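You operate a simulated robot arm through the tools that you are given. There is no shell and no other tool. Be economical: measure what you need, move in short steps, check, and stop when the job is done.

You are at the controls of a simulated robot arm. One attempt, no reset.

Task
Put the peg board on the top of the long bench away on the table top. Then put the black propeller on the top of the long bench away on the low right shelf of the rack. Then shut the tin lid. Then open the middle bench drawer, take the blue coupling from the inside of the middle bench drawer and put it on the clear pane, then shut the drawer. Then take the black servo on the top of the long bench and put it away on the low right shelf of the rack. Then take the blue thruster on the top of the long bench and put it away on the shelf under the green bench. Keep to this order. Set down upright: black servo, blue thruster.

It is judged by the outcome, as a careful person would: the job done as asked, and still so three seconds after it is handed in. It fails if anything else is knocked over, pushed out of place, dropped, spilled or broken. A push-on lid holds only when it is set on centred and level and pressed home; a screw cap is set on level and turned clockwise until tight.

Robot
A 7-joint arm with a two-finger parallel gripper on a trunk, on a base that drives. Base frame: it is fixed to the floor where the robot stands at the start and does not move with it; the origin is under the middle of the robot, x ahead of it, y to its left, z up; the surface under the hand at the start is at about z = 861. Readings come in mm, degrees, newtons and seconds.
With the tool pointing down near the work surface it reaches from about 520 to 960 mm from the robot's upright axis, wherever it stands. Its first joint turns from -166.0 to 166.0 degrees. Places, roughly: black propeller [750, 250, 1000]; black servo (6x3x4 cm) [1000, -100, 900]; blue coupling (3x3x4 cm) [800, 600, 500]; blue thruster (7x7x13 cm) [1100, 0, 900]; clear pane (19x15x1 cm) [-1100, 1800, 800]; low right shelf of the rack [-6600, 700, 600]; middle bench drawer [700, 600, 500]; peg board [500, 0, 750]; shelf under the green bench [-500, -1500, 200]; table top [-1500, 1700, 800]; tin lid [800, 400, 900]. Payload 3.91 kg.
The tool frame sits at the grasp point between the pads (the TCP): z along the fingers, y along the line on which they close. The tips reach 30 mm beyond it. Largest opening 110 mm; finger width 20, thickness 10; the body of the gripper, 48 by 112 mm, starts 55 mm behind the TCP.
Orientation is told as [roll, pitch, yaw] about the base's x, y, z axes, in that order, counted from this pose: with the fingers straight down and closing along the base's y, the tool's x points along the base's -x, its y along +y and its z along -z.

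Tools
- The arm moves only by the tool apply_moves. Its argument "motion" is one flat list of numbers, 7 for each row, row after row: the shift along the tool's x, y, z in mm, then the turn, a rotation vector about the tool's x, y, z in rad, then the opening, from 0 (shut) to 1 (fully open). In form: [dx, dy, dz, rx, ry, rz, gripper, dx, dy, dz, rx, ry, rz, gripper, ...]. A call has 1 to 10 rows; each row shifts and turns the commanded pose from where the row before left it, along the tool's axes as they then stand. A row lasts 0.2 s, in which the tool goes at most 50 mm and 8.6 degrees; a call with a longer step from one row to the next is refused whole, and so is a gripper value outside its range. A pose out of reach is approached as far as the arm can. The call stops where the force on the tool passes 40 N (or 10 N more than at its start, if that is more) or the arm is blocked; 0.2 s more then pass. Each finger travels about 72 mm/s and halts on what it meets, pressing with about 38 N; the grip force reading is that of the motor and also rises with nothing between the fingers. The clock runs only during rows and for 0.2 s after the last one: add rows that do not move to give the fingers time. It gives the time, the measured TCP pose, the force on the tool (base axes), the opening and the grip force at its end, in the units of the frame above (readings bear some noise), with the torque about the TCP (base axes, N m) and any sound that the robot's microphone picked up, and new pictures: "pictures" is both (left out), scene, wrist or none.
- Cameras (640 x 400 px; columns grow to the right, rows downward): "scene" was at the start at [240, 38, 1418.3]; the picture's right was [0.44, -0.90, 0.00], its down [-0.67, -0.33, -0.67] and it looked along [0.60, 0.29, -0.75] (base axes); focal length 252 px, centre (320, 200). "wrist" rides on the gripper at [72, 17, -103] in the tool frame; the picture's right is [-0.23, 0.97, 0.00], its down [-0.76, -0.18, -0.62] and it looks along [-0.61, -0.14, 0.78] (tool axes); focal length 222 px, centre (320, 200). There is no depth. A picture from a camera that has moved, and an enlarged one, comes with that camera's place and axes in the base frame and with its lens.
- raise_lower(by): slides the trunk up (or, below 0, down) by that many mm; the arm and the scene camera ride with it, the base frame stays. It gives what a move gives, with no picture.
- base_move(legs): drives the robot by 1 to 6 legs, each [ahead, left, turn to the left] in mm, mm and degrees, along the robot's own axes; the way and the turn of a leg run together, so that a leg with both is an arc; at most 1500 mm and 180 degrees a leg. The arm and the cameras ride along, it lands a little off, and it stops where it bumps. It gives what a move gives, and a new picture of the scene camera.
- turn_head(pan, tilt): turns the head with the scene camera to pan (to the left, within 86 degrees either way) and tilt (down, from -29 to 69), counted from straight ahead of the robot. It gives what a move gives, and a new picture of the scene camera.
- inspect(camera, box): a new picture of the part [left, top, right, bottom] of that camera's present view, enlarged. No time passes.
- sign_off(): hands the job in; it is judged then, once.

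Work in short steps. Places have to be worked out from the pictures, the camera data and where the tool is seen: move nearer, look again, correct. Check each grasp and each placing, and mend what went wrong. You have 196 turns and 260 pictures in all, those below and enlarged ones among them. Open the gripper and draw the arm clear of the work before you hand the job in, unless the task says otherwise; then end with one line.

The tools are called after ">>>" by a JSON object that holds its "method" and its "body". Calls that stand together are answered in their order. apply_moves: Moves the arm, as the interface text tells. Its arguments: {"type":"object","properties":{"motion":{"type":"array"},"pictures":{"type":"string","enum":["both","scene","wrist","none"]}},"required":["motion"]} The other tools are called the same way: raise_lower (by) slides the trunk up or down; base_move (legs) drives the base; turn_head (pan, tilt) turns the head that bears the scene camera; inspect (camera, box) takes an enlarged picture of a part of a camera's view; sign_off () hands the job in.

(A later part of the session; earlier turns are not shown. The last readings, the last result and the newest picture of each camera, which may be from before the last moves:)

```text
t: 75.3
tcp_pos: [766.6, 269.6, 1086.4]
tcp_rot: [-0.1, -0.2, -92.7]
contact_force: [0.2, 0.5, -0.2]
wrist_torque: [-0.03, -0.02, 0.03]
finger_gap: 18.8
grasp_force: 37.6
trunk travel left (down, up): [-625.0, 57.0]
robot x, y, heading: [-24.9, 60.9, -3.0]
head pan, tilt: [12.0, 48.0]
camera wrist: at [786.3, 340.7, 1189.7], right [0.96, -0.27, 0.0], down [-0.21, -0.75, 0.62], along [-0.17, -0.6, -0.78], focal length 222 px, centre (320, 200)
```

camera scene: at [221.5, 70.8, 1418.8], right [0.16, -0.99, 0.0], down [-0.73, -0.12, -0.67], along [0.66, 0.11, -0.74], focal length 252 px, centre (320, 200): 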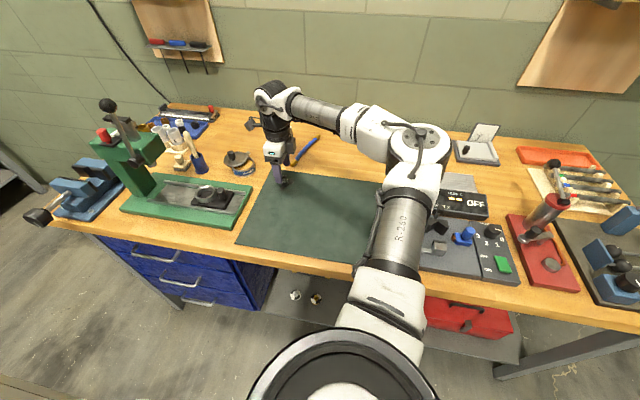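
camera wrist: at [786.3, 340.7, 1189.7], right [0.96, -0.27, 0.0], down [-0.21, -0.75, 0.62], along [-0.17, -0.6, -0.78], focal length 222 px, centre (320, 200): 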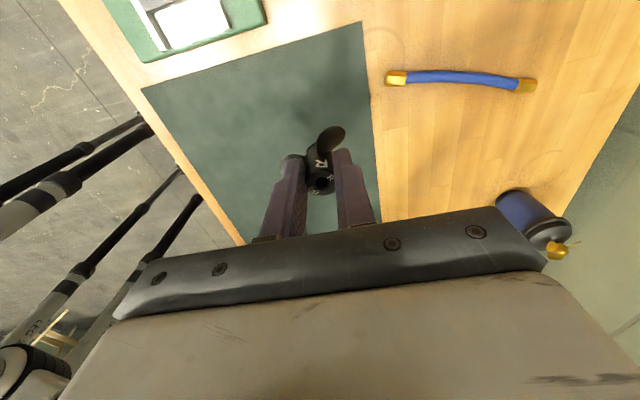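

Propeller held. I back away from the bench, turn around and look toward the rack.

>>> {"method": "base_move", "body": {"legs": [[-700, 0, 3], [0, 0, 180], [1000, 0, 0]]}}

>>> {"method": "turn_head", "body": {"pan": 0, "tilt": 12}}

```text
t: 91.5
tcp_pos: [-2511.4, -152.1, 1085.6]
tcp_rot: [0.0, -0.1, 89.6]
contact_force: [0.3, -0.1, 0.3]
wrist_torque: [-0.01, -0.01, -0.04]
finger_gap: 18.7
grasp_force: 38.0
trunk travel left (down, up): [-625.0, 57.0]
robot x, y, heading: [-1726.0, 86.2, 179.5]
head pan, tilt: [12.0, 48.0]
camera scene: at [-1976.4, 75.3, 1418.7], right [-0.2, 0.98, 0.0], down [0.73, 0.15, -0.67], along [-0.66, -0.13, -0.74], focal length 252 px, centre (320, 200)
```

scene: 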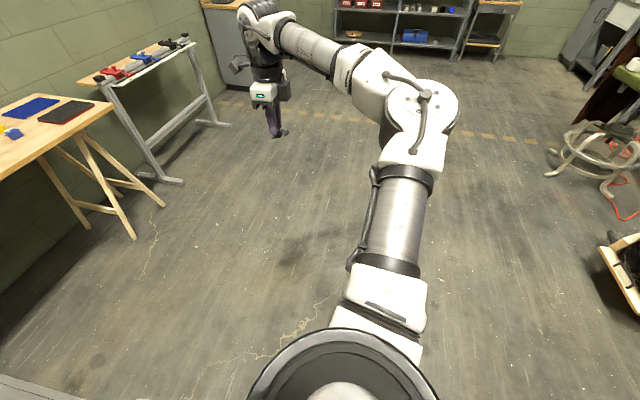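

```text
t: 92.5
tcp_pos: [-2511.4, -154.6, 1085.3]
tcp_rot: [0.0, 0.1, 89.7]
contact_force: [0.0, 0.5, 0.2]
wrist_torque: [-0.02, -0.02, 0.04]
finger_gap: 18.8
grasp_force: 38.2
trunk travel left (down, up): [-625.0, 57.0]
robot x, y, heading: [-1728.4, 86.4, 179.8]
head pan, tilt: [0.0, 12.0]
camera scene: at [-1992.1, 91.8, 1474.6], right [0.01, 1.0, 0.0], down [0.21, 0.0, -0.98], along [-0.98, 0.01, -0.21], focal length 252 px, centre (320, 200)
```

scene: 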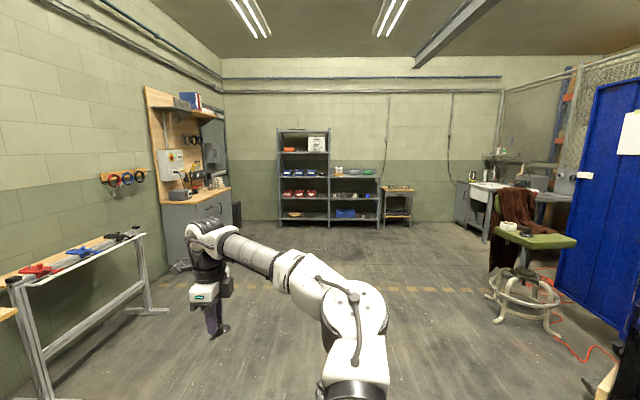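

The rack stands straight ahead; low right part around y ≈ 700. I drive closer and look again.

>>> {"method": "base_move", "body": {"legs": [[1480, -100, 0], [1480, -250, 0]]}}

>>> {"method": "turn_head", "body": {"pan": -5, "tilt": 25}}

```text
refused: leg 2 is longer than a leg can be; nothing moved
```

```text
t: 93.3
tcp_pos: [-2510.4, -153.8, 1085.0]
tcp_rot: [0.1, 0.0, 89.7]
contact_force: [-0.2, -0.1, 0.1]
wrist_torque: [-0.01, -0.01, -0.01]
finger_gap: 18.8
grasp_force: 38.6
trunk travel left (down, up): [-625.0, 57.0]
robot x, y, heading: [-1727.2, 85.9, 179.8]
head pan, tilt: [-5.0, 25.0]
camera scene: at [-1990.6, 99.9, 1453.6], right [0.09, 1.0, 0.0], down [0.42, -0.04, -0.91], along [-0.9, 0.09, -0.42], focal length 252 px, centre (320, 200)
```

scene: 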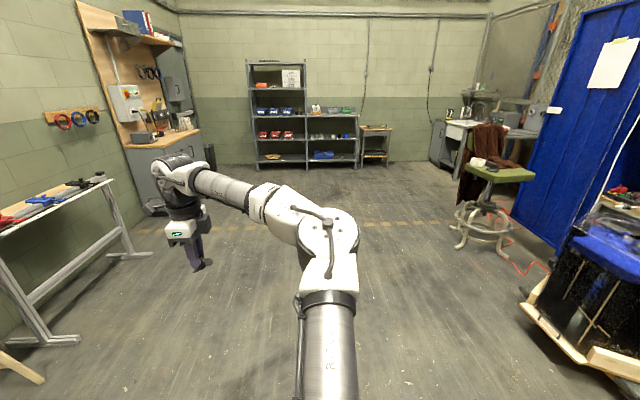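

Splitting into shorter legs, I drive on.

>>> {"method": "base_move", "body": {"legs": [[1450, -150, 0], [1450, -150, 0]]}}

>>> {"method": "turn_head", "body": {"pan": -15, "tilt": 25}}

```text
t: 107.5
tcp_pos: [-5436.1, 210.8, 1085.1]
tcp_rot: [0.0, 0.0, 90.0]
contact_force: [-0.9, 0.3, -0.2]
wrist_torque: [0.05, -0.02, 0.0]
finger_gap: 18.7
grasp_force: 37.8
trunk travel left (down, up): [-625.0, 57.0]
robot x, y, heading: [-4660.7, 456.7, 180.0]
head pan, tilt: [-5.0, 25.0]
camera scene: at [-4918.2, 467.7, 1453.5], right [0.09, 1.0, 0.0], down [0.42, -0.04, -0.91], along [-0.9, 0.08, -0.42], focal length 252 px, centre (320, 200)
```

scene: 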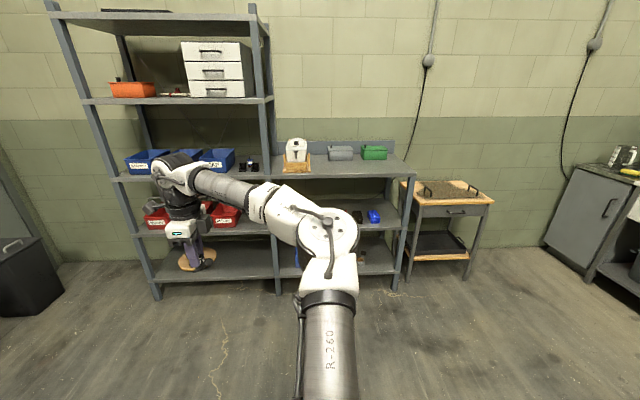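

```text
t: 108.2
tcp_pos: [-5436.6, 211.1, 1086.0]
tcp_rot: [0.0, -0.1, 90.1]
contact_force: [0.7, -0.3, -0.3]
wrist_torque: [0.0, 0.01, 0.01]
finger_gap: 18.9
grasp_force: 37.8
trunk travel left (down, up): [-625.0, 57.0]
robot x, y, heading: [-4657.0, 454.5, 179.9]
head pan, tilt: [-15.0, 25.0]
camera scene: at [-4915.2, 483.4, 1453.5], right [0.26, 0.97, 0.0], down [0.41, -0.11, -0.91], along [-0.88, 0.23, -0.42], focal length 252 px, centre (320, 200)
```

scene: 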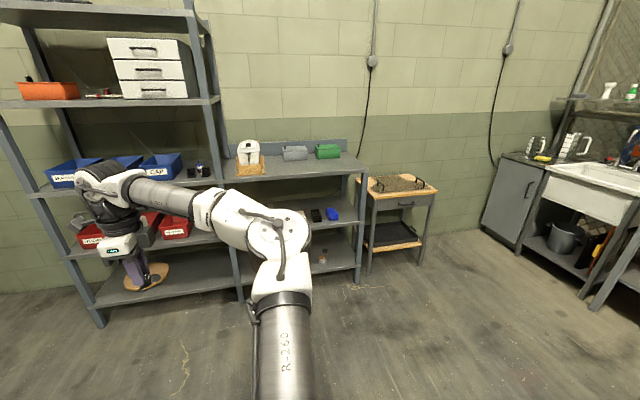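

The right bay spans y ≈ 258…1200 with front edge x ≈ −6385; its shelf at z ≈ 560 matches "low right shelf" (z≈600). I strafe right to face it and inspect what's on it.

>>> {"method": "base_move", "body": {"legs": [[250, -480, 0]]}}

>>> {"method": "raise_lower", "body": {"by": -300}}

>>> {"method": "turn_head", "body": {"pan": 0, "tilt": 20}}

```text
t: 112.5
tcp_pos: [-5686.5, 701.3, 1086.6]
tcp_rot: [0.0, 0.0, 89.6]
contact_force: [0.4, 1.0, -0.3]
wrist_torque: [-0.03, 0.01, -0.01]
finger_gap: 18.9
grasp_force: 38.5
trunk travel left (down, up): [-625.0, 57.0]
robot x, y, heading: [-4904.1, 942.5, 179.3]
head pan, tilt: [-15.0, 25.0]
camera scene: at [-5163.2, 970.7, 1453.5], right [0.27, 0.96, 0.0], down [0.41, -0.11, -0.91], along [-0.87, 0.24, -0.42], focal length 252 px, centre (320, 200)
```

scene: 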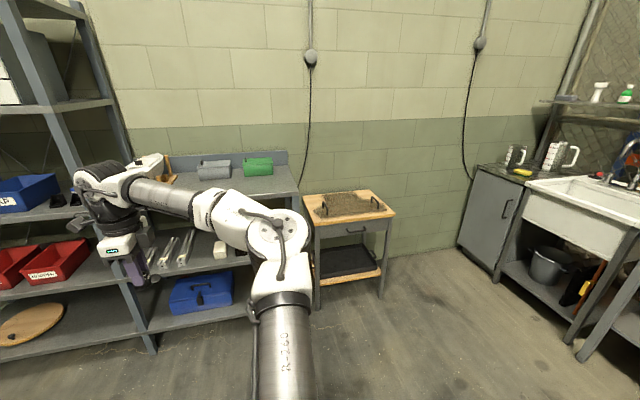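

```text
t: 115.5
tcp_pos: [-5687.2, 703.0, 785.6]
tcp_rot: [0.0, 0.0, 89.5]
contact_force: [0.0, -0.2, -0.3]
wrist_torque: [0.02, -0.03, -0.01]
finger_gap: 18.7
grasp_force: 38.4
trunk travel left (down, up): [-325.0, 357.0]
robot x, y, heading: [-4903.7, 940.8, 179.4]
head pan, tilt: [-15.0, 25.0]
```

```text
t: 116.3
tcp_pos: [-5686.9, 703.4, 785.6]
tcp_rot: [0.0, 0.1, 89.6]
contact_force: [0.3, 0.4, 0.2]
wrist_torque: [0.01, 0.02, 0.01]
finger_gap: 18.8
grasp_force: 37.8
trunk travel left (down, up): [-325.0, 357.0]
robot x, y, heading: [-4904.4, 940.5, 179.1]
head pan, tilt: [0.0, 20.0]
camera scene: at [-5167.5, 946.7, 1161.6], right [0.01, 1.0, 0.0], down [0.34, 0.0, -0.94], along [-0.94, 0.01, -0.34], focal length 252 px, centre (320, 200)
```

scene: 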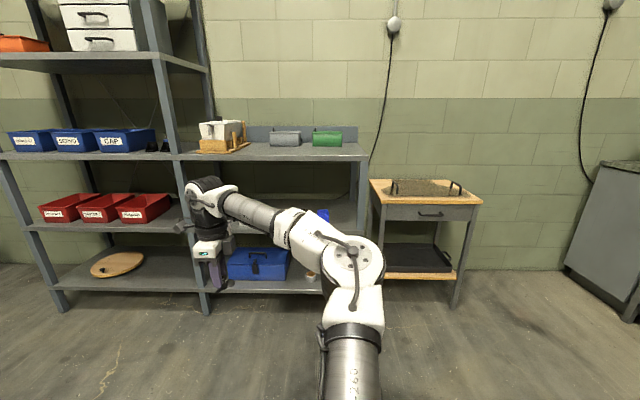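

I enlarge the shelf area to see what stands there.

>>> {"method": "inspect", "body": {"camera": "scene", "box": [170, 130, 390, 300]}}

```text
2.35 times, centred on (280, 215) of scene
camera zoom: at [-5167.5, 946.7, 1161.6], right [0.01, 1.0, 0.0], down [0.34, 0.0, -0.94], along [-0.94, 0.01, -0.34], focal length 593 px, centre (414, 165)
```

zoom: 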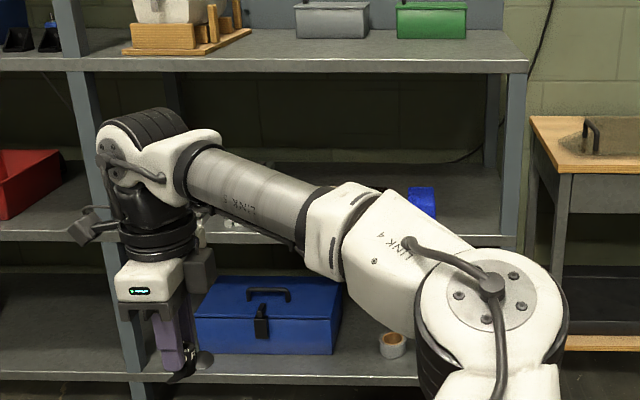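

Shelf top ≈ 540–550, upper shelf underside ≈ 920, so a vertical gripper fits. I drive so the gripper is just before the front edge and look with the wrist camera.

>>> {"method": "base_move", "body": {"legs": [[600, 0, 0.6]]}}

>>> {"method": "apply_moves", "body": {"motion": [0, 0, 0, 0, 0, 0, 0.1]}}

```text
t: 119.7
tcp_pos: [-6289.3, 692.0, 784.9]
tcp_rot: [0.0, 0.1, 90.3]
contact_force: [0.6, -0.7, 0.0]
wrist_torque: [-0.01, -0.01, -0.02]
finger_gap: 18.6
grasp_force: 38.1
trunk travel left (down, up): [-325.0, 357.0]
robot x, y, heading: [-5514.5, 940.4, -179.8]
head pan, tilt: [0.0, 20.0]
camera scene: at [-5773.1, 944.5, 1161.6], right [0.0, 1.0, 0.0], down [0.34, 0.0, -0.94], along [-0.94, 0.0, -0.34], focal length 252 px, centre (320, 200)
```

scene: 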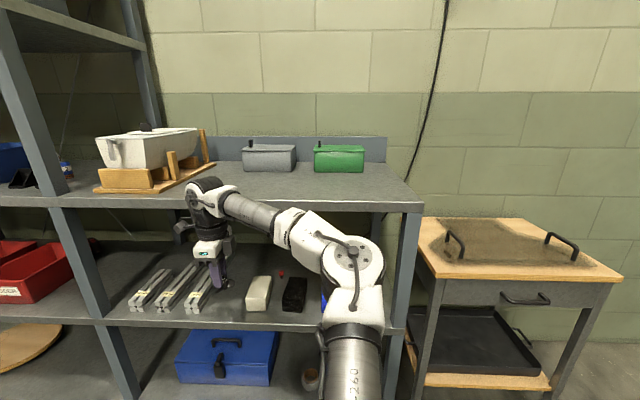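

```text
t: 120.1
tcp_pos: [-6289.6, 693.4, 785.9]
tcp_rot: [0.0, 0.0, 90.5]
contact_force: [-0.3, 0.2, 0.7]
wrist_torque: [0.02, 0.02, -0.01]
finger_gap: 18.8
grasp_force: 38.5
trunk travel left (down, up): [-325.0, 357.0]
robot x, y, heading: [-5513.0, 941.4, -179.8]
head pan, tilt: [0.0, 20.0]
camera scene: at [-5773.1, 944.5, 1161.6], right [0.0, 1.0, 0.0], down [0.34, 0.0, -0.94], along [-0.94, 0.0, -0.34], focal length 252 px, centre (320, 200)
camera wrist: at [-6305.5, 619.3, 889.1], right [-0.98, 0.22, 0.0], down [0.17, 0.76, 0.62], along [0.14, 0.61, -0.78], focal length 222 px, centre (320, 200)
```

scene: 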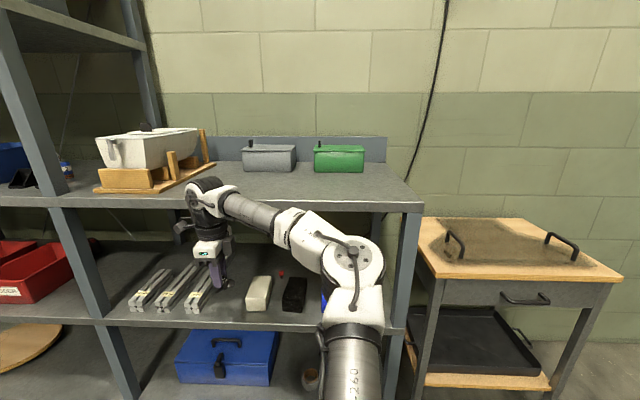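
wrist: 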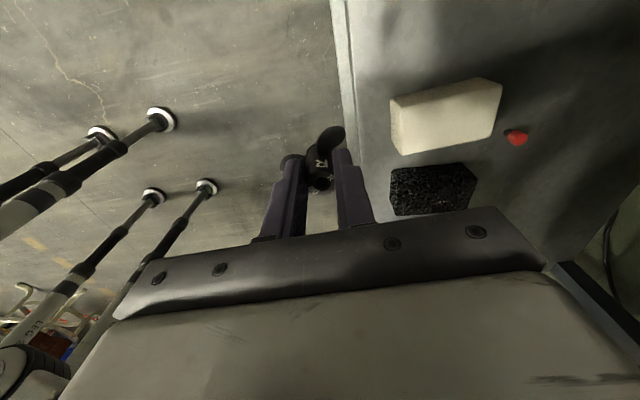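

Free gap between the silver rails (y<537) and the white block (y>696). I'll set the propeller deeper in it at about [−6550, 605]. Shift left, lower the trunk, then drive in.

>>> {"method": "base_move", "body": {"legs": [[0, 85, 0]]}}

>>> {"method": "raise_lower", "body": {"by": -165}}

>>> {"method": "base_move", "body": {"legs": [[130, 0, 0]]}}

>>> {"method": "apply_moves", "body": {"motion": [0, 0, 0, 0, 0, 0, 0.1], "pictures": "wrist"}}

```text
t: 121.4
tcp_pos: [-6289.0, 609.8, 785.1]
tcp_rot: [0.0, 0.0, 90.3]
contact_force: [-0.2, -0.6, 0.3]
wrist_torque: [-0.03, -0.02, 0.0]
finger_gap: 18.8
grasp_force: 37.8
trunk travel left (down, up): [-325.0, 357.0]
robot x, y, heading: [-5508.6, 858.6, -179.7]
head pan, tilt: [0.0, 20.0]
camera scene: at [-5772.8, 860.4, 1161.6], right [0.0, 1.0, 0.0], down [0.34, 0.0, -0.94], along [-0.94, 0.0, -0.34], focal length 252 px, centre (320, 200)
```

scene: 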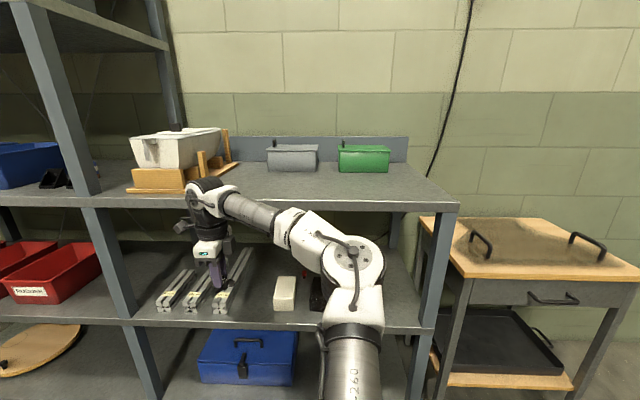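

```text
t: 123.3
tcp_pos: [-6289.4, 609.1, 621.3]
tcp_rot: [0.0, -0.1, 90.1]
contact_force: [0.1, 0.2, 0.0]
wrist_torque: [-0.02, -0.02, 0.03]
finger_gap: 18.9
grasp_force: 37.5
trunk travel left (down, up): [-160.0, 522.0]
robot x, y, heading: [-5510.5, 862.4, -179.6]
head pan, tilt: [0.0, 20.0]
```

```text
t: 124.3
tcp_pos: [-6328.7, 607.2, 621.8]
tcp_rot: [-1.2, -0.3, 91.1]
contact_force: [5.7, 3.6, 3.6]
wrist_torque: [0.09, -0.25, -0.03]
finger_gap: 19.0
grasp_force: 38.3
trunk travel left (down, up): [-160.0, 522.0]
robot x, y, heading: [-5556.5, 859.3, -179.7]
head pan, tilt: [0.0, 20.0]
stopped in leg 1: the force on the tool passed its limit at 72 N (the readings are from after the stop); the commanded pose is now the measured one
camera scene: at [-5819.4, 860.3, 996.6], right [0.0, 1.0, 0.0], down [0.34, 0.0, -0.94], along [-0.94, 0.0, -0.34], focal length 252 px, centre (320, 200)
```

scene: 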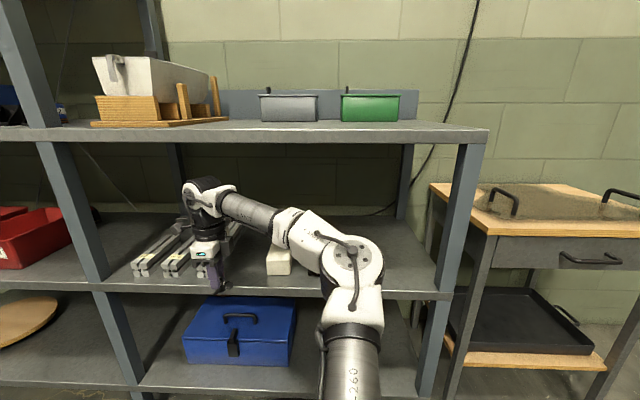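

```text
t: 124.7
tcp_pos: [-6327.3, 606.2, 623.5]
tcp_rot: [-1.2, -0.1, 91.2]
contact_force: [10.8, 3.2, 3.6]
wrist_torque: [0.16, -0.43, -0.09]
finger_gap: 18.9
grasp_force: 38.0
trunk travel left (down, up): [-160.0, 522.0]
robot x, y, heading: [-5559.7, 859.6, -180.0]
head pan, tilt: [0.0, 20.0]
camera wrist: at [-6345.3, 532.1, 725.5], right [-0.98, 0.21, -0.02], down [0.15, 0.76, 0.63], along [0.14, 0.61, -0.78], focal length 222 px, centre (320, 200)
```

wrist: 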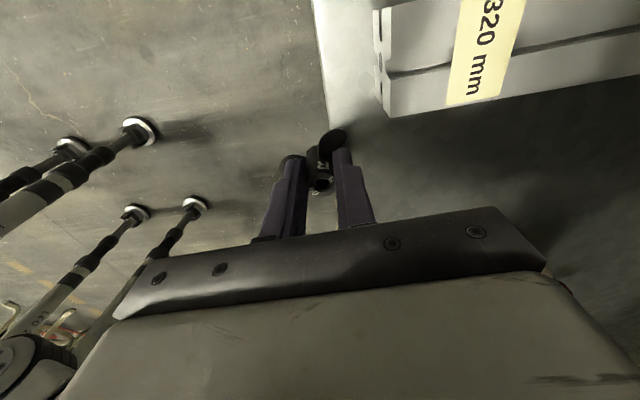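

The propeller bumped the shelf edge, so the shelf is higher (~580) and its front at x ≈ −6355. I back off, raise 60 mm, shift right and check the grip.

>>> {"method": "base_move", "body": {"legs": [[-50, -40, 0]]}}

>>> {"method": "raise_lower", "body": {"by": 60}}

>>> {"method": "apply_moves", "body": {"motion": [0, 0, 0, 0.02, 0, 0, 0.1], "pictures": "wrist"}}

>>> {"method": "inspect", "body": {"camera": "wrist", "box": [220, 110, 420, 235]}}

```text
t: 125.7
tcp_pos: [-6279.2, 646.2, 621.1]
tcp_rot: [-1.1, -0.1, 91.3]
contact_force: [-0.4, 0.2, 0.7]
wrist_torque: [0.02, 0.0, 0.01]
finger_gap: 18.6
grasp_force: 37.9
trunk travel left (down, up): [-160.0, 522.0]
robot x, y, heading: [-5505.2, 897.6, -179.9]
head pan, tilt: [0.0, 20.0]
camera scene: at [-5770.0, 900.1, 996.6], right [0.0, 1.0, 0.0], down [0.34, 0.0, -0.94], along [-0.94, 0.0, -0.34], focal length 252 px, centre (320, 200)
```

scene: 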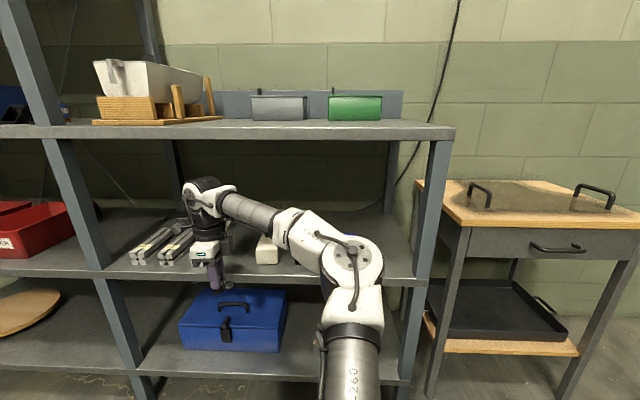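

```text
t: 126.7
tcp_pos: [-6278.9, 644.7, 681.9]
tcp_rot: [-1.2, -0.2, 91.3]
contact_force: [-0.2, -0.1, -0.3]
wrist_torque: [0.01, -0.01, -0.01]
finger_gap: 18.9
grasp_force: 38.1
trunk travel left (down, up): [-220.0, 462.0]
robot x, y, heading: [-5503.4, 901.7, -179.9]
head pan, tilt: [0.0, 20.0]
```

```text
t: 127.1
tcp_pos: [-6278.1, 645.9, 681.8]
tcp_rot: [-2.3, -0.2, 91.1]
contact_force: [-0.3, 0.2, -0.2]
wrist_torque: [0.02, 0.01, 0.02]
finger_gap: 18.7
grasp_force: 37.6
trunk travel left (down, up): [-220.0, 462.0]
robot x, y, heading: [-5508.1, 894.2, -179.8]
head pan, tilt: [0.0, 20.0]
camera wrist: at [-6298.3, 572.1, 784.1], right [-0.98, 0.21, -0.04], down [0.14, 0.76, 0.63], along [0.16, 0.61, -0.77], focal length 222 px, centre (320, 200)
```

wrist: 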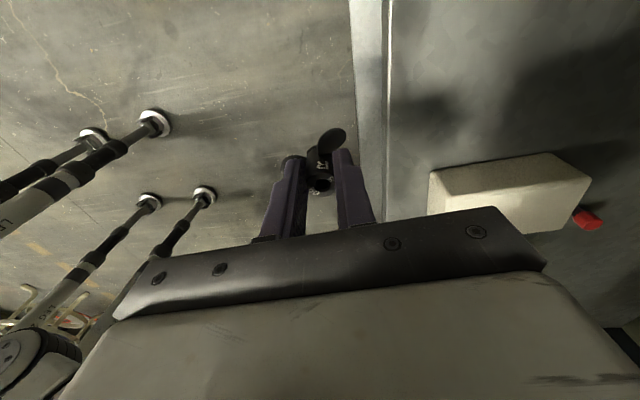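

```text
3.20 times, centred on (320, 172) of wrist
camera zoom: at [-6298.3, 572.1, 784.1], right [-0.98, 0.21, -0.04], down [0.14, 0.76, 0.63], along [0.16, 0.61, -0.77], focal length 711 px, centre (320, 288)
```

zoom: 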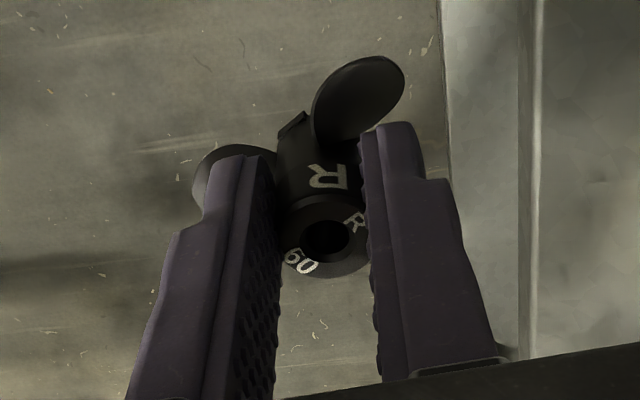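

Grip unchanged. I level the tool, lower 30 mm and drive in slowly over the gap.

>>> {"method": "apply_moves", "body": {"motion": [0, 0, 0, -0.04, 0, 0, 0.1], "pictures": "none"}}

>>> {"method": "raise_lower", "body": {"by": -28}}

>>> {"method": "base_move", "body": {"legs": [[110, 0, 0], [105, 0, 0]]}}

>>> {"method": "apply_moves", "body": {"motion": [0, 0, 0, 0, 0, 0, 0.1], "pictures": "wrist"}}

```text
t: 127.5
tcp_pos: [-6279.6, 645.7, 681.3]
tcp_rot: [-0.1, -0.3, 91.2]
contact_force: [0.0, -0.8, -0.4]
wrist_torque: [0.01, 0.02, -0.02]
finger_gap: 18.6
grasp_force: 37.8
trunk travel left (down, up): [-220.0, 462.0]
robot x, y, heading: [-5507.3, 899.3, -179.9]
head pan, tilt: [0.0, 20.0]
```

```text
t: 128.2
tcp_pos: [-6278.0, 645.2, 651.9]
tcp_rot: [0.0, -0.1, 91.3]
contact_force: [-0.7, 0.9, 0.0]
wrist_torque: [-0.02, 0.02, -0.02]
finger_gap: 18.7
grasp_force: 38.1
trunk travel left (down, up): [-192.0, 490.0]
robot x, y, heading: [-5508.3, 897.3, -179.7]
head pan, tilt: [0.0, 20.0]
```

```text
t: 130.1
tcp_pos: [-6487.3, 646.2, 653.6]
tcp_rot: [0.1, -0.1, 91.1]
contact_force: [1.2, -0.5, 0.6]
wrist_torque: [0.02, 0.0, 0.04]
finger_gap: 18.8
grasp_force: 37.8
trunk travel left (down, up): [-192.0, 490.0]
robot x, y, heading: [-5714.4, 901.5, -179.7]
head pan, tilt: [0.0, 20.0]
camera scene: at [-5979.0, 899.8, 1028.6], right [0.0, 1.0, 0.0], down [0.34, 0.0, -0.94], along [-0.94, 0.0, -0.34], focal length 252 px, centre (320, 200)
```

scene: 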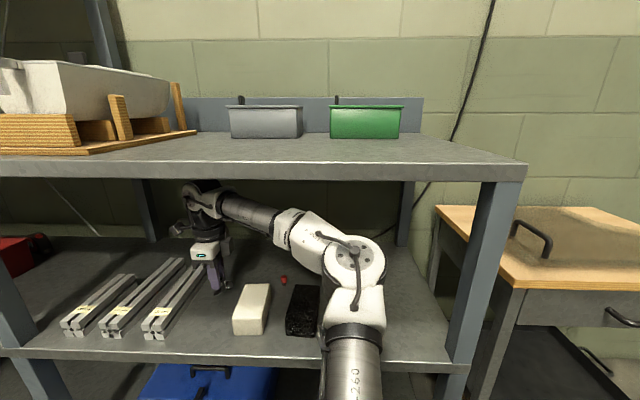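

```text
t: 130.5
tcp_pos: [-6487.5, 645.7, 652.9]
tcp_rot: [0.0, -0.3, 91.1]
contact_force: [-0.7, 0.0, -0.6]
wrist_torque: [-0.01, 0.02, 0.03]
finger_gap: 19.1
grasp_force: 37.8
trunk travel left (down, up): [-192.0, 490.0]
robot x, y, heading: [-5718.7, 897.4, -179.8]
head pan, tilt: [0.0, 20.0]
camera wrist: at [-6503.8, 572.6, 756.2], right [-0.98, 0.21, 0.0], down [0.16, 0.76, 0.63], along [0.13, 0.61, -0.78], focal length 222 px, centre (320, 200)
```

wrist: 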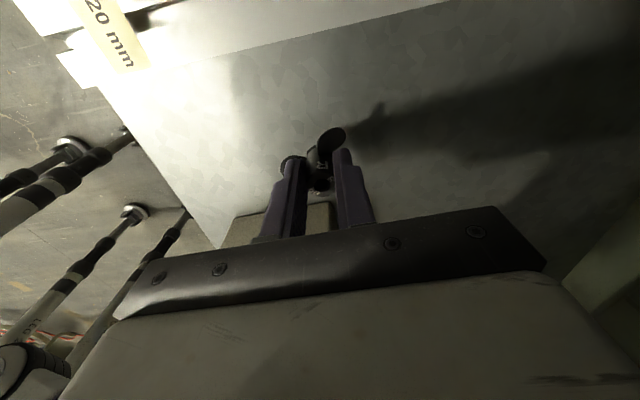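

Inside the gap, clear of the items. I lower gently.

>>> {"method": "apply_moves", "body": {"motion": [0, 0, 5, 0, 0, 0, 0.1, 0, 0, 5, 0, 0, 0, 0.1, 0, 0, 4, 0, 0, 0, 0.1, 0, 0, 4, 0, 0, 0, 0.1, 0, 0, 3, 0, 0, 0, 0.1], "pictures": "none"}}

```text
t: 131.7
tcp_pos: [-6489.4, 646.5, 630.2]
tcp_rot: [0.0, -0.1, 91.2]
contact_force: [0.2, -0.3, 0.1]
wrist_torque: [0.02, -0.01, -0.01]
finger_gap: 18.5
grasp_force: 38.1
trunk travel left (down, up): [-192.0, 490.0]
robot x, y, heading: [-5713.3, 897.8, -179.5]
head pan, tilt: [0.0, 20.0]
```

>>> {"method": "apply_moves", "body": {"motion": [0, 0, 3, 0, 0, 0, 0.1, 0, 0, 3, 0, 0, 0, 0.1, 0, 0, 3, 0, 0, 0, 0.1, 0, 0, 3, 0, 0, 0, 0.1, 0, 0, 2, 0, 0, 0, 0.1], "pictures": "wrist"}}

```text
t: 132.9
tcp_pos: [-6488.2, 646.0, 625.3]
tcp_rot: [0.3, 0.0, 91.1]
contact_force: [-1.8, -0.4, 39.4]
wrist_torque: [0.51, 0.01, 0.0]
finger_gap: 18.8
grasp_force: 38.3
trunk travel left (down, up): [-192.0, 490.0]
robot x, y, heading: [-5712.9, 897.3, -179.6]
head pan, tilt: [0.0, 20.0]
camera wrist: at [-6502.3, 572.1, 728.3], right [-0.98, 0.21, 0.01], down [0.17, 0.77, 0.62], along [0.12, 0.61, -0.78], focal length 222 px, centre (320, 200)
```

wrist: 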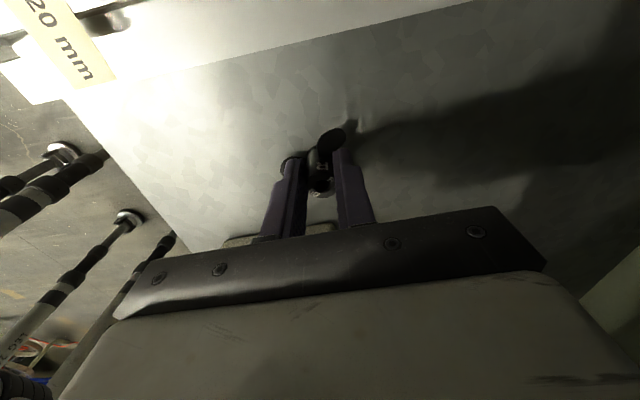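

Contact: shelf at z ≈ 579. I ease off, open, and lift a little.

>>> {"method": "apply_moves", "body": {"motion": [0, 0, -6, 0, 0, 0, 0.1, 0, 0, 0, 0, 0, 0, 0.3, 0, 0, 0, 0, 0, 0, 0.5, 0, 0, 0, 0, 0, 0, 0.5, 0, 0, -15, 0, 0, 0, 0.5, 0, 0, -15, 0, 0, 0, 0.5], "pictures": "wrist"}}

```text
t: 134.3
tcp_pos: [-6486.5, 646.1, 654.6]
tcp_rot: [0.0, -0.2, 91.1]
contact_force: [0.7, 0.6, 0.0]
wrist_torque: [0.02, 0.01, -0.02]
finger_gap: 55.1
grasp_force: 0.0
trunk travel left (down, up): [-192.0, 490.0]
robot x, y, heading: [-5715.2, 898.6, -179.8]
head pan, tilt: [0.0, 20.0]
camera wrist: at [-6502.8, 573.2, 757.9], right [-0.98, 0.21, 0.0], down [0.16, 0.76, 0.63], along [0.13, 0.61, -0.78], focal length 222 px, centre (320, 200)
```

wrist: 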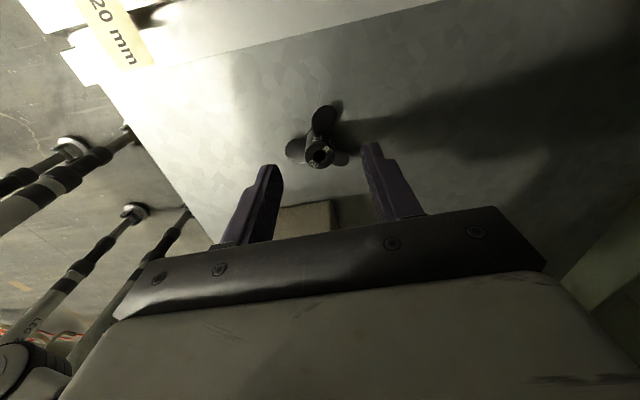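

Propeller stands upright on the shelf. I lift 12 mm more and back out, then raise the trunk.

>>> {"method": "apply_moves", "body": {"motion": [0, 0, -12, 0, 0, 0, 0.5], "pictures": "none"}}

>>> {"method": "base_move", "body": {"legs": [[-500, 0, 0]]}}

>>> {"method": "raise_lower", "body": {"by": 430}}

>>> {"method": "inspect", "body": {"camera": "scene", "box": [100, 180, 420, 380]}}

```text
t: 134.7
tcp_pos: [-6487.4, 646.2, 667.5]
tcp_rot: [0.0, -0.1, 91.1]
contact_force: [-1.3, 0.1, -0.1]
wrist_torque: [-0.03, -0.02, -0.01]
finger_gap: 54.8
grasp_force: 0.1
trunk travel left (down, up): [-192.0, 490.0]
robot x, y, heading: [-5713.7, 897.1, -179.6]
head pan, tilt: [0.0, 20.0]
```

```text
t: 137.7
tcp_pos: [-5995.8, 652.9, 667.3]
tcp_rot: [-0.1, -0.2, 90.4]
contact_force: [0.2, -0.6, 0.1]
wrist_torque: [-0.03, -0.02, 0.05]
finger_gap: 55.0
grasp_force: 0.0
trunk travel left (down, up): [-192.0, 490.0]
robot x, y, heading: [-5217.7, 893.5, 179.8]
head pan, tilt: [0.0, 20.0]
camera scene: at [-5482.6, 901.4, 1028.6], right [0.01, 1.0, 0.0], down [0.34, 0.0, -0.94], along [-0.94, 0.01, -0.34], focal length 252 px, centre (320, 200)
```

scene: 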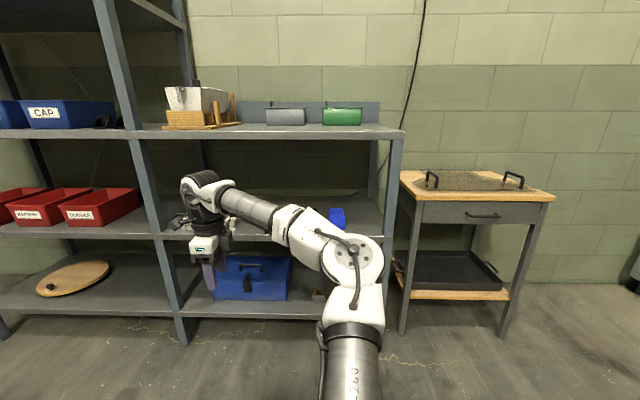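

```text
refused: 430 is not a number from -400 to 400
```

```text
2.00 times, centred on (260, 280) of scene
camera zoom: at [-5482.6, 901.4, 1028.6], right [0.01, 1.0, 0.0], down [0.34, 0.0, -0.94], along [-0.94, 0.01, -0.34], focal length 504 px, centre (440, 40)
```

zoom: 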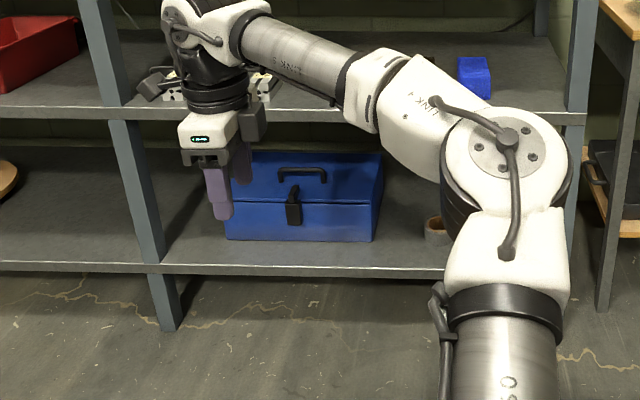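

Now raise the trunk and drive back to the long bench.

>>> {"method": "raise_lower", "body": {"by": 400}}

>>> {"method": "base_move", "body": {"legs": [[0, 0, -179.8], [1460, -250, 0], [1460, -250, 0], [1460, -200, 0], [300, 0, 0]]}}

>>> {"method": "turn_head", "body": {"pan": 15, "tilt": 40}}

```text
t: 141.5
tcp_pos: [-5994.9, 654.0, 1066.9]
tcp_rot: [-0.1, -0.1, 90.4]
contact_force: [-0.3, 0.1, -0.1]
wrist_torque: [0.01, -0.01, 0.01]
finger_gap: 54.7
grasp_force: 0.0
trunk travel left (down, up): [-592.0, 90.0]
robot x, y, heading: [-5216.4, 899.3, 179.3]
head pan, tilt: [0.0, 20.0]
```

```text
t: 171.5
tcp_pos: [163.1, 928.2, 1066.1]
tcp_rot: [0.0, -0.1, -82.0]
contact_force: [0.3, 0.0, -0.4]
wrist_torque: [0.01, 0.02, -0.02]
finger_gap: 55.3
grasp_force: 0.0
trunk travel left (down, up): [-592.0, 90.0]
robot x, y, heading: [-573.4, 586.6, 6.9]
head pan, tilt: [0.0, 20.0]
camera scene: at [-313.1, 622.7, 1428.4], right [0.12, -0.99, 0.0], down [-0.34, -0.04, -0.94], along [0.93, 0.12, -0.34], focal length 252 px, centre (320, 200)
```

scene: 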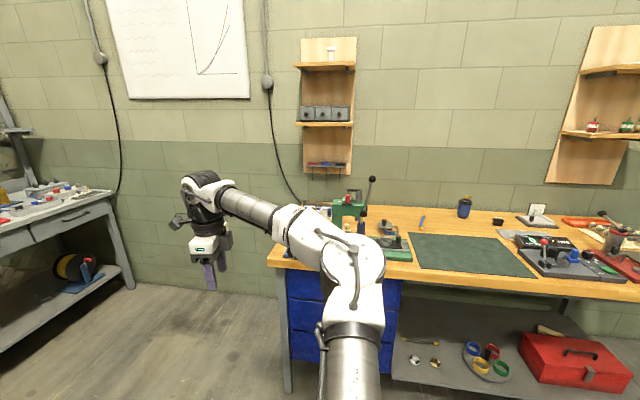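

```text
t: 172.3
tcp_pos: [163.4, 927.8, 1067.3]
tcp_rot: [0.0, -0.1, -82.0]
contact_force: [0.3, -0.1, -0.4]
wrist_torque: [0.0, -0.02, -0.02]
finger_gap: 54.8
grasp_force: 0.0
trunk travel left (down, up): [-592.0, 90.0]
robot x, y, heading: [-578.0, 591.3, 7.0]
head pan, tilt: [15.0, 40.0]
camera scene: at [-327.4, 643.0, 1397.3], right [0.37, -0.93, 0.0], down [-0.6, -0.24, -0.77], along [0.71, 0.29, -0.64], focal length 252 px, centre (320, 200)
```

scene: 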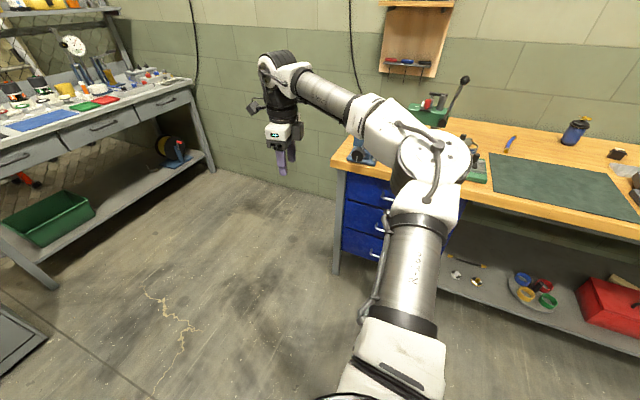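

I strafe back to face the tin, with the trunk raised.

>>> {"method": "raise_lower", "body": {"by": 80}}

>>> {"method": "base_move", "body": {"legs": [[0, 0, -7], [0, -470, 0], [560, 0, 0]]}}

>>> {"method": "turn_head", "body": {"pan": 25, "tilt": 48}}

```text
t: 173.5
tcp_pos: [163.4, 928.1, 1147.7]
tcp_rot: [0.1, 0.0, -81.9]
contact_force: [0.6, -0.5, -1.3]
wrist_torque: [-0.01, -0.01, 0.01]
finger_gap: 55.0
grasp_force: 0.0
trunk travel left (down, up): [-672.0, 10.0]
robot x, y, heading: [-574.6, 588.5, 7.2]
head pan, tilt: [15.0, 40.0]
```

```text
t: 181.0
tcp_pos: [751.2, 382.9, 1146.6]
tcp_rot: [0.1, 0.0, -88.5]
contact_force: [-0.2, -0.3, -0.6]
wrist_torque: [-0.03, 0.02, -0.02]
finger_gap: 55.0
grasp_force: 0.1
trunk travel left (down, up): [-672.0, 10.0]
robot x, y, heading: [-17.6, 124.0, 0.6]
head pan, tilt: [15.0, 40.0]
camera scene: at [230.9, 154.5, 1477.1], right [0.27, -0.96, 0.0], down [-0.62, -0.17, -0.77], along [0.74, 0.21, -0.64], focal length 252 px, centre (320, 200)
```

scene: 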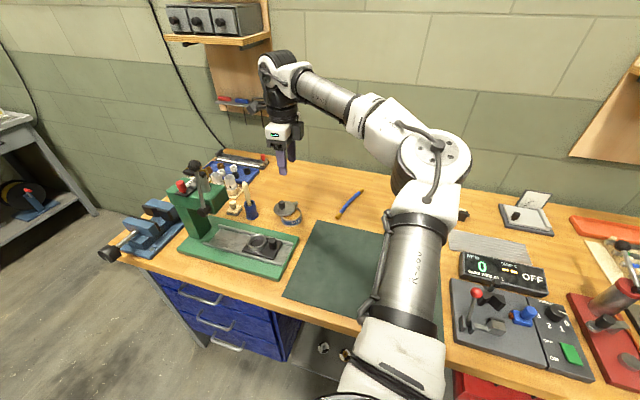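

```text
t: 181.7
tcp_pos: [750.6, 383.2, 1147.5]
tcp_rot: [0.0, -0.1, -88.4]
contact_force: [0.0, -0.1, -0.3]
wrist_torque: [0.0, 0.01, 0.01]
finger_gap: 55.0
grasp_force: 0.0
trunk travel left (down, up): [-672.0, 10.0]
robot x, y, heading: [-18.0, 124.2, 0.6]
head pan, tilt: [25.0, 48.0]
camera scene: at [219.6, 165.6, 1465.8], right [0.43, -0.9, 0.0], down [-0.67, -0.32, -0.67], along [0.6, 0.29, -0.74], focal length 252 px, centre (320, 200)
```

scene: 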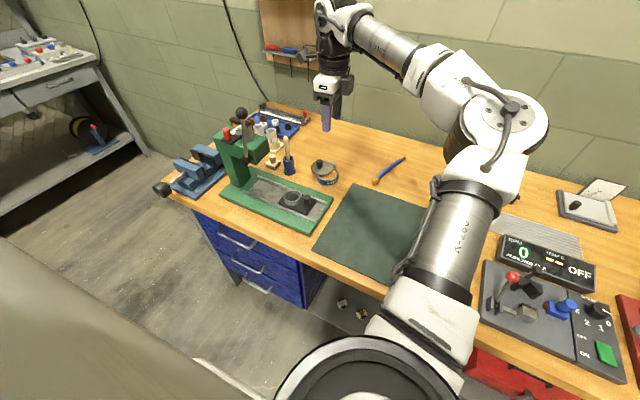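

>>> {"method": "inspect", "body": {"camera": "scene", "box": [280, 140, 376, 200]}}

>>> {"method": "apply_moves", "body": {"motion": [0, 0, 0, 0, 0, 0, 0.5], "pictures": "wrist"}}

```text
6.67 times, centred on (328, 170) of scene
camera zoom: at [219.6, 165.6, 1465.8], right [0.43, -0.9, 0.0], down [-0.67, -0.32, -0.67], along [0.6, 0.29, -0.74], focal length 1680 px, centre (267, 400)
```

zoom: 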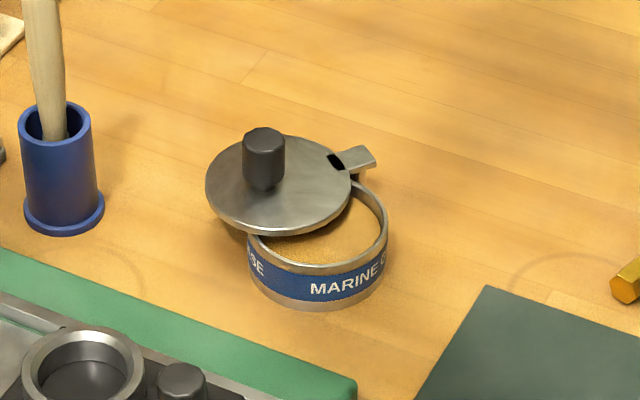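

```text
t: 182.1
tcp_pos: [749.5, 382.7, 1147.0]
tcp_rot: [0.0, -0.1, -88.5]
contact_force: [-0.1, 0.9, 0.0]
wrist_torque: [0.0, -0.01, 0.02]
finger_gap: 55.1
grasp_force: 0.1
trunk travel left (down, up): [-672.0, 10.0]
robot x, y, heading: [-21.6, 129.0, 0.8]
head pan, tilt: [25.0, 48.0]
camera wrist: at [764.4, 455.6, 1250.5], right [0.98, -0.2, 0.0], down [-0.16, -0.76, 0.63], along [-0.12, -0.61, -0.78], focal length 222 px, centre (320, 200)
```

wrist: 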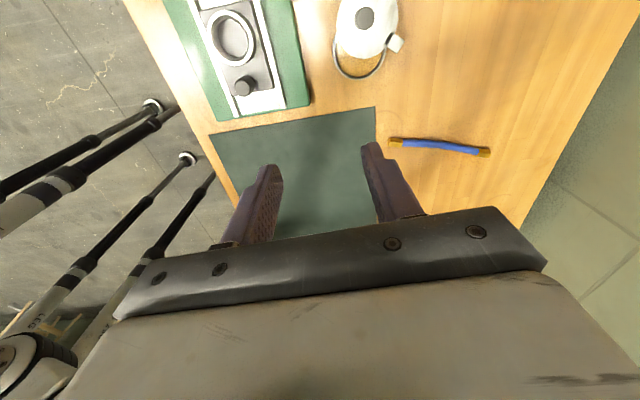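

The tin's lid swivels on a pin at its rim; it is swung aside and must be turned back over the tin by its knob. I move the wrist camera for a better view from above.

>>> {"method": "apply_moves", "body": {"motion": [35, 20, 10, 0, 0, 0, 0.5, 35, 20, 10, 0, 0, 0, 0.5, 34, 20, 10, 0, 0, 0, 0.5], "pictures": "wrist"}}

>>> {"method": "inspect", "body": {"camera": "wrist", "box": [220, 20, 420, 145]}}

```text
t: 182.9
tcp_pos: [805.6, 491.1, 1113.7]
tcp_rot: [0.0, -0.3, -88.4]
contact_force: [-0.2, 0.1, 0.7]
wrist_torque: [-0.05, -0.01, 0.0]
finger_gap: 54.9
grasp_force: 0.0
trunk travel left (down, up): [-672.0, 10.0]
robot x, y, heading: [-22.4, 127.3, 0.6]
head pan, tilt: [25.0, 48.0]
camera wrist: at [821.5, 564.3, 1217.0], right [0.98, -0.2, 0.0], down [-0.16, -0.76, 0.63], along [-0.12, -0.61, -0.78], focal length 222 px, centre (320, 200)
```

wrist: 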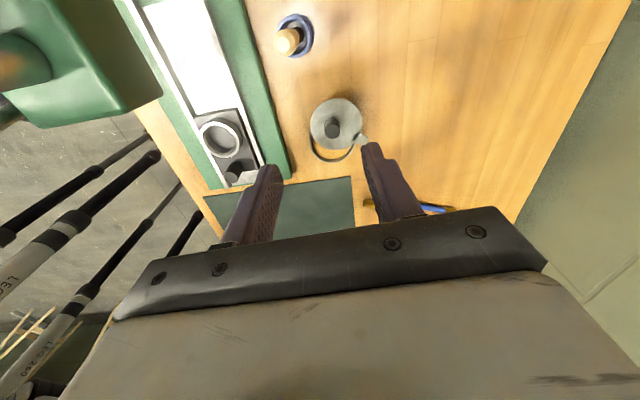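

```text
3.20 times, centred on (320, 82) of wrist
camera zoom: at [821.5, 564.3, 1217.0], right [0.98, -0.2, 0.0], down [-0.16, -0.76, 0.63], along [-0.12, -0.61, -0.78], focal length 711 px, centre (320, 576)
```

zoom: 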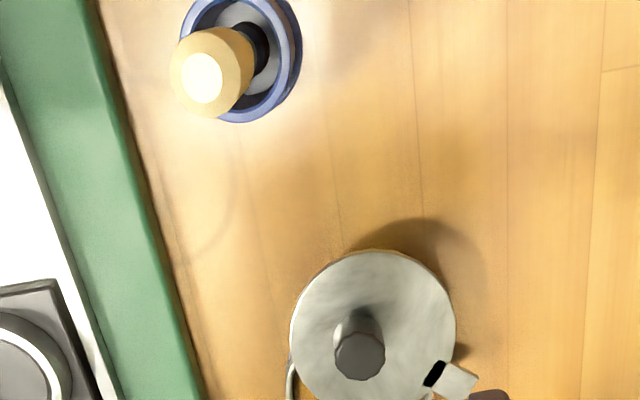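

>>> {"method": "inspect", "body": {"camera": "wrist", "box": [270, 85, 398, 165]}}

```text
5.00 times, centred on (334, 125) of wrist
camera zoom: at [821.5, 564.3, 1217.0], right [0.98, -0.2, 0.0], down [-0.16, -0.76, 0.63], along [-0.12, -0.61, -0.78], focal length 1111 px, centre (250, 575)
```

zoom: 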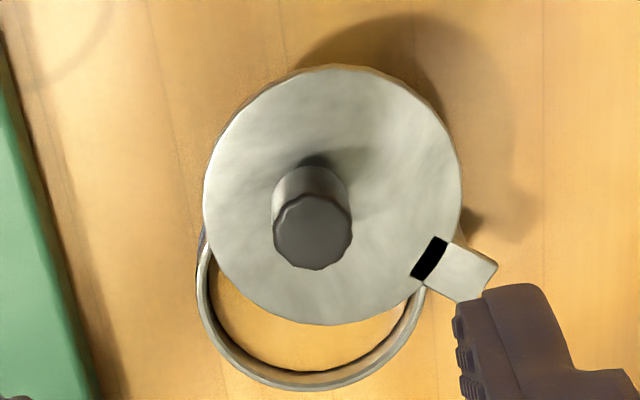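

Geometry: tin centre ≈ [814, 425], lid centre ≈ [824, 450], pivot ≈ [851, 423], knob ≈ [819, 450], top z≈930. I go over the knob.

>>> {"method": "apply_moves", "body": {"motion": [-14, 4, 38, 0, 0, 0, 0.5, -14, 4, 38, 0, 0, 0, 0.5, -13.4, 4, 37, 0, 0, 0, 0.5, 0, 0, 0, 0, 0, 0, 0.5], "pictures": "wrist"}}

>>> {"method": "inspect", "body": {"camera": "wrist", "box": [220, 80, 420, 205]}}

```text
t: 183.9
tcp_pos: [817.7, 449.0, 1002.7]
tcp_rot: [0.0, -0.1, -88.4]
contact_force: [0.1, 0.5, -0.8]
wrist_torque: [-0.01, 0.0, 0.0]
finger_gap: 55.0
grasp_force: 0.0
trunk travel left (down, up): [-672.0, 10.0]
robot x, y, heading: [-19.7, 129.1, 0.6]
head pan, tilt: [25.0, 48.0]
camera wrist: at [832.0, 520.4, 1106.3], right [0.98, -0.2, 0.0], down [-0.16, -0.76, 0.62], along [-0.12, -0.61, -0.78], focal length 222 px, centre (320, 200)
```

wrist: 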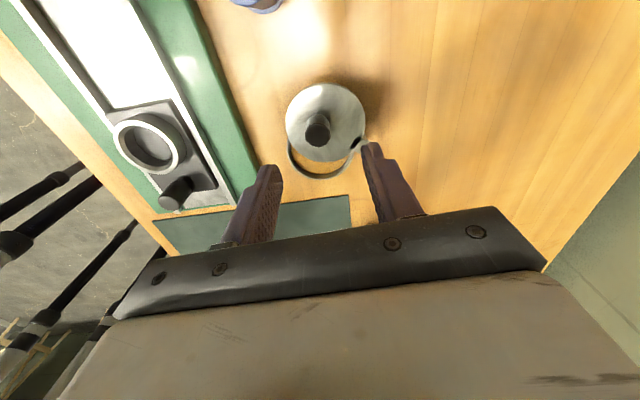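

```text
3.20 times, centred on (320, 142) of wrist
camera zoom: at [832.0, 520.4, 1106.3], right [0.98, -0.2, 0.0], down [-0.16, -0.76, 0.62], along [-0.12, -0.61, -0.78], focal length 711 px, centre (320, 384)
```

zoom: 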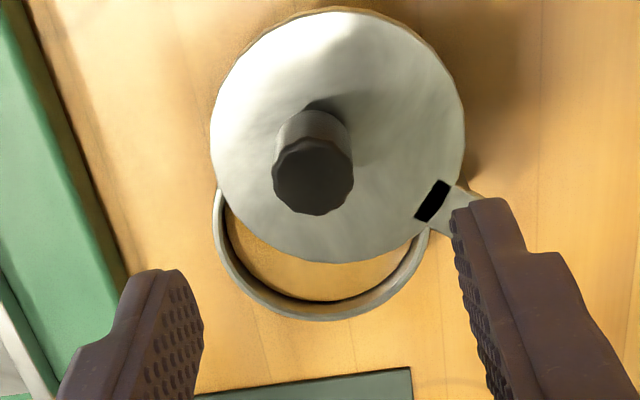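

TCP is right above the knob. I descend to z 940 and close on it.

>>> {"method": "apply_moves", "body": {"motion": [0, 0, 30, 0, 0, 0, 0.5, 0, 0, 20, 0, 0, 0, 0.5, 0, 0, 10, 0, 0, 0, 0.5, 0, 0, 0, 0, 0, 0, 0.3, 0, 0, 0, 0, 0, 0, 0.1, 0, 0, 0, 0, 0, 0, 0.1], "pictures": "wrist"}}

>>> {"method": "inspect", "body": {"camera": "wrist", "box": [220, 110, 420, 235]}}

```text
t: 185.3
tcp_pos: [819.7, 448.3, 942.7]
tcp_rot: [-0.1, -0.1, -88.3]
contact_force: [-5.8, 4.8, -3.4]
wrist_torque: [0.27, 0.13, 0.03]
finger_gap: 21.0
grasp_force: 44.8
trunk travel left (down, up): [-672.0, 10.0]
robot x, y, heading: [-22.2, 126.1, 0.7]
head pan, tilt: [25.0, 48.0]
camera wrist: at [834.1, 520.9, 1046.1], right [0.98, -0.2, 0.0], down [-0.15, -0.77, 0.62], along [-0.12, -0.61, -0.78], focal length 222 px, centre (320, 200)
```

wrist: 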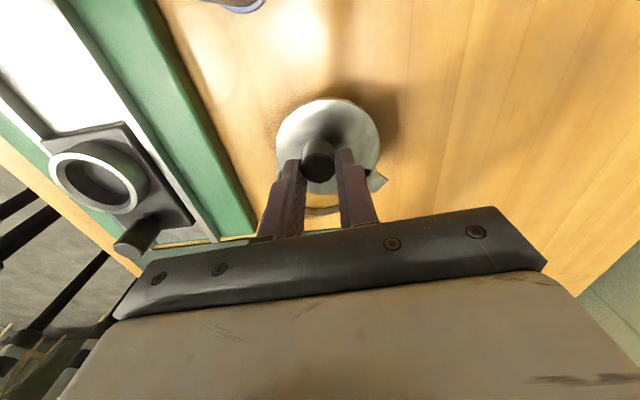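

```text
3.20 times, centred on (320, 172) of wrist
camera zoom: at [834.1, 520.9, 1046.1], right [0.98, -0.2, 0.0], down [-0.15, -0.77, 0.62], along [-0.12, -0.61, -0.78], focal length 711 px, centre (320, 288)
```

zoom: 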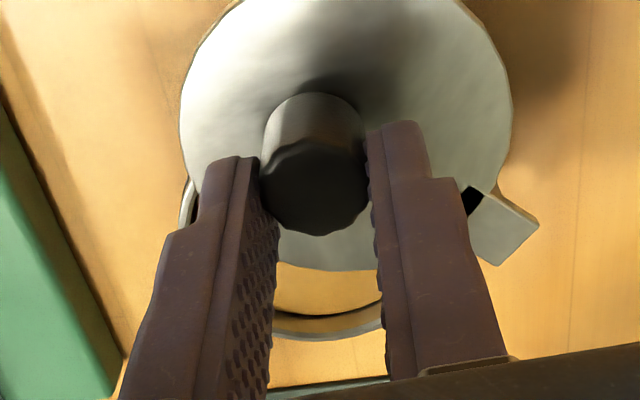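

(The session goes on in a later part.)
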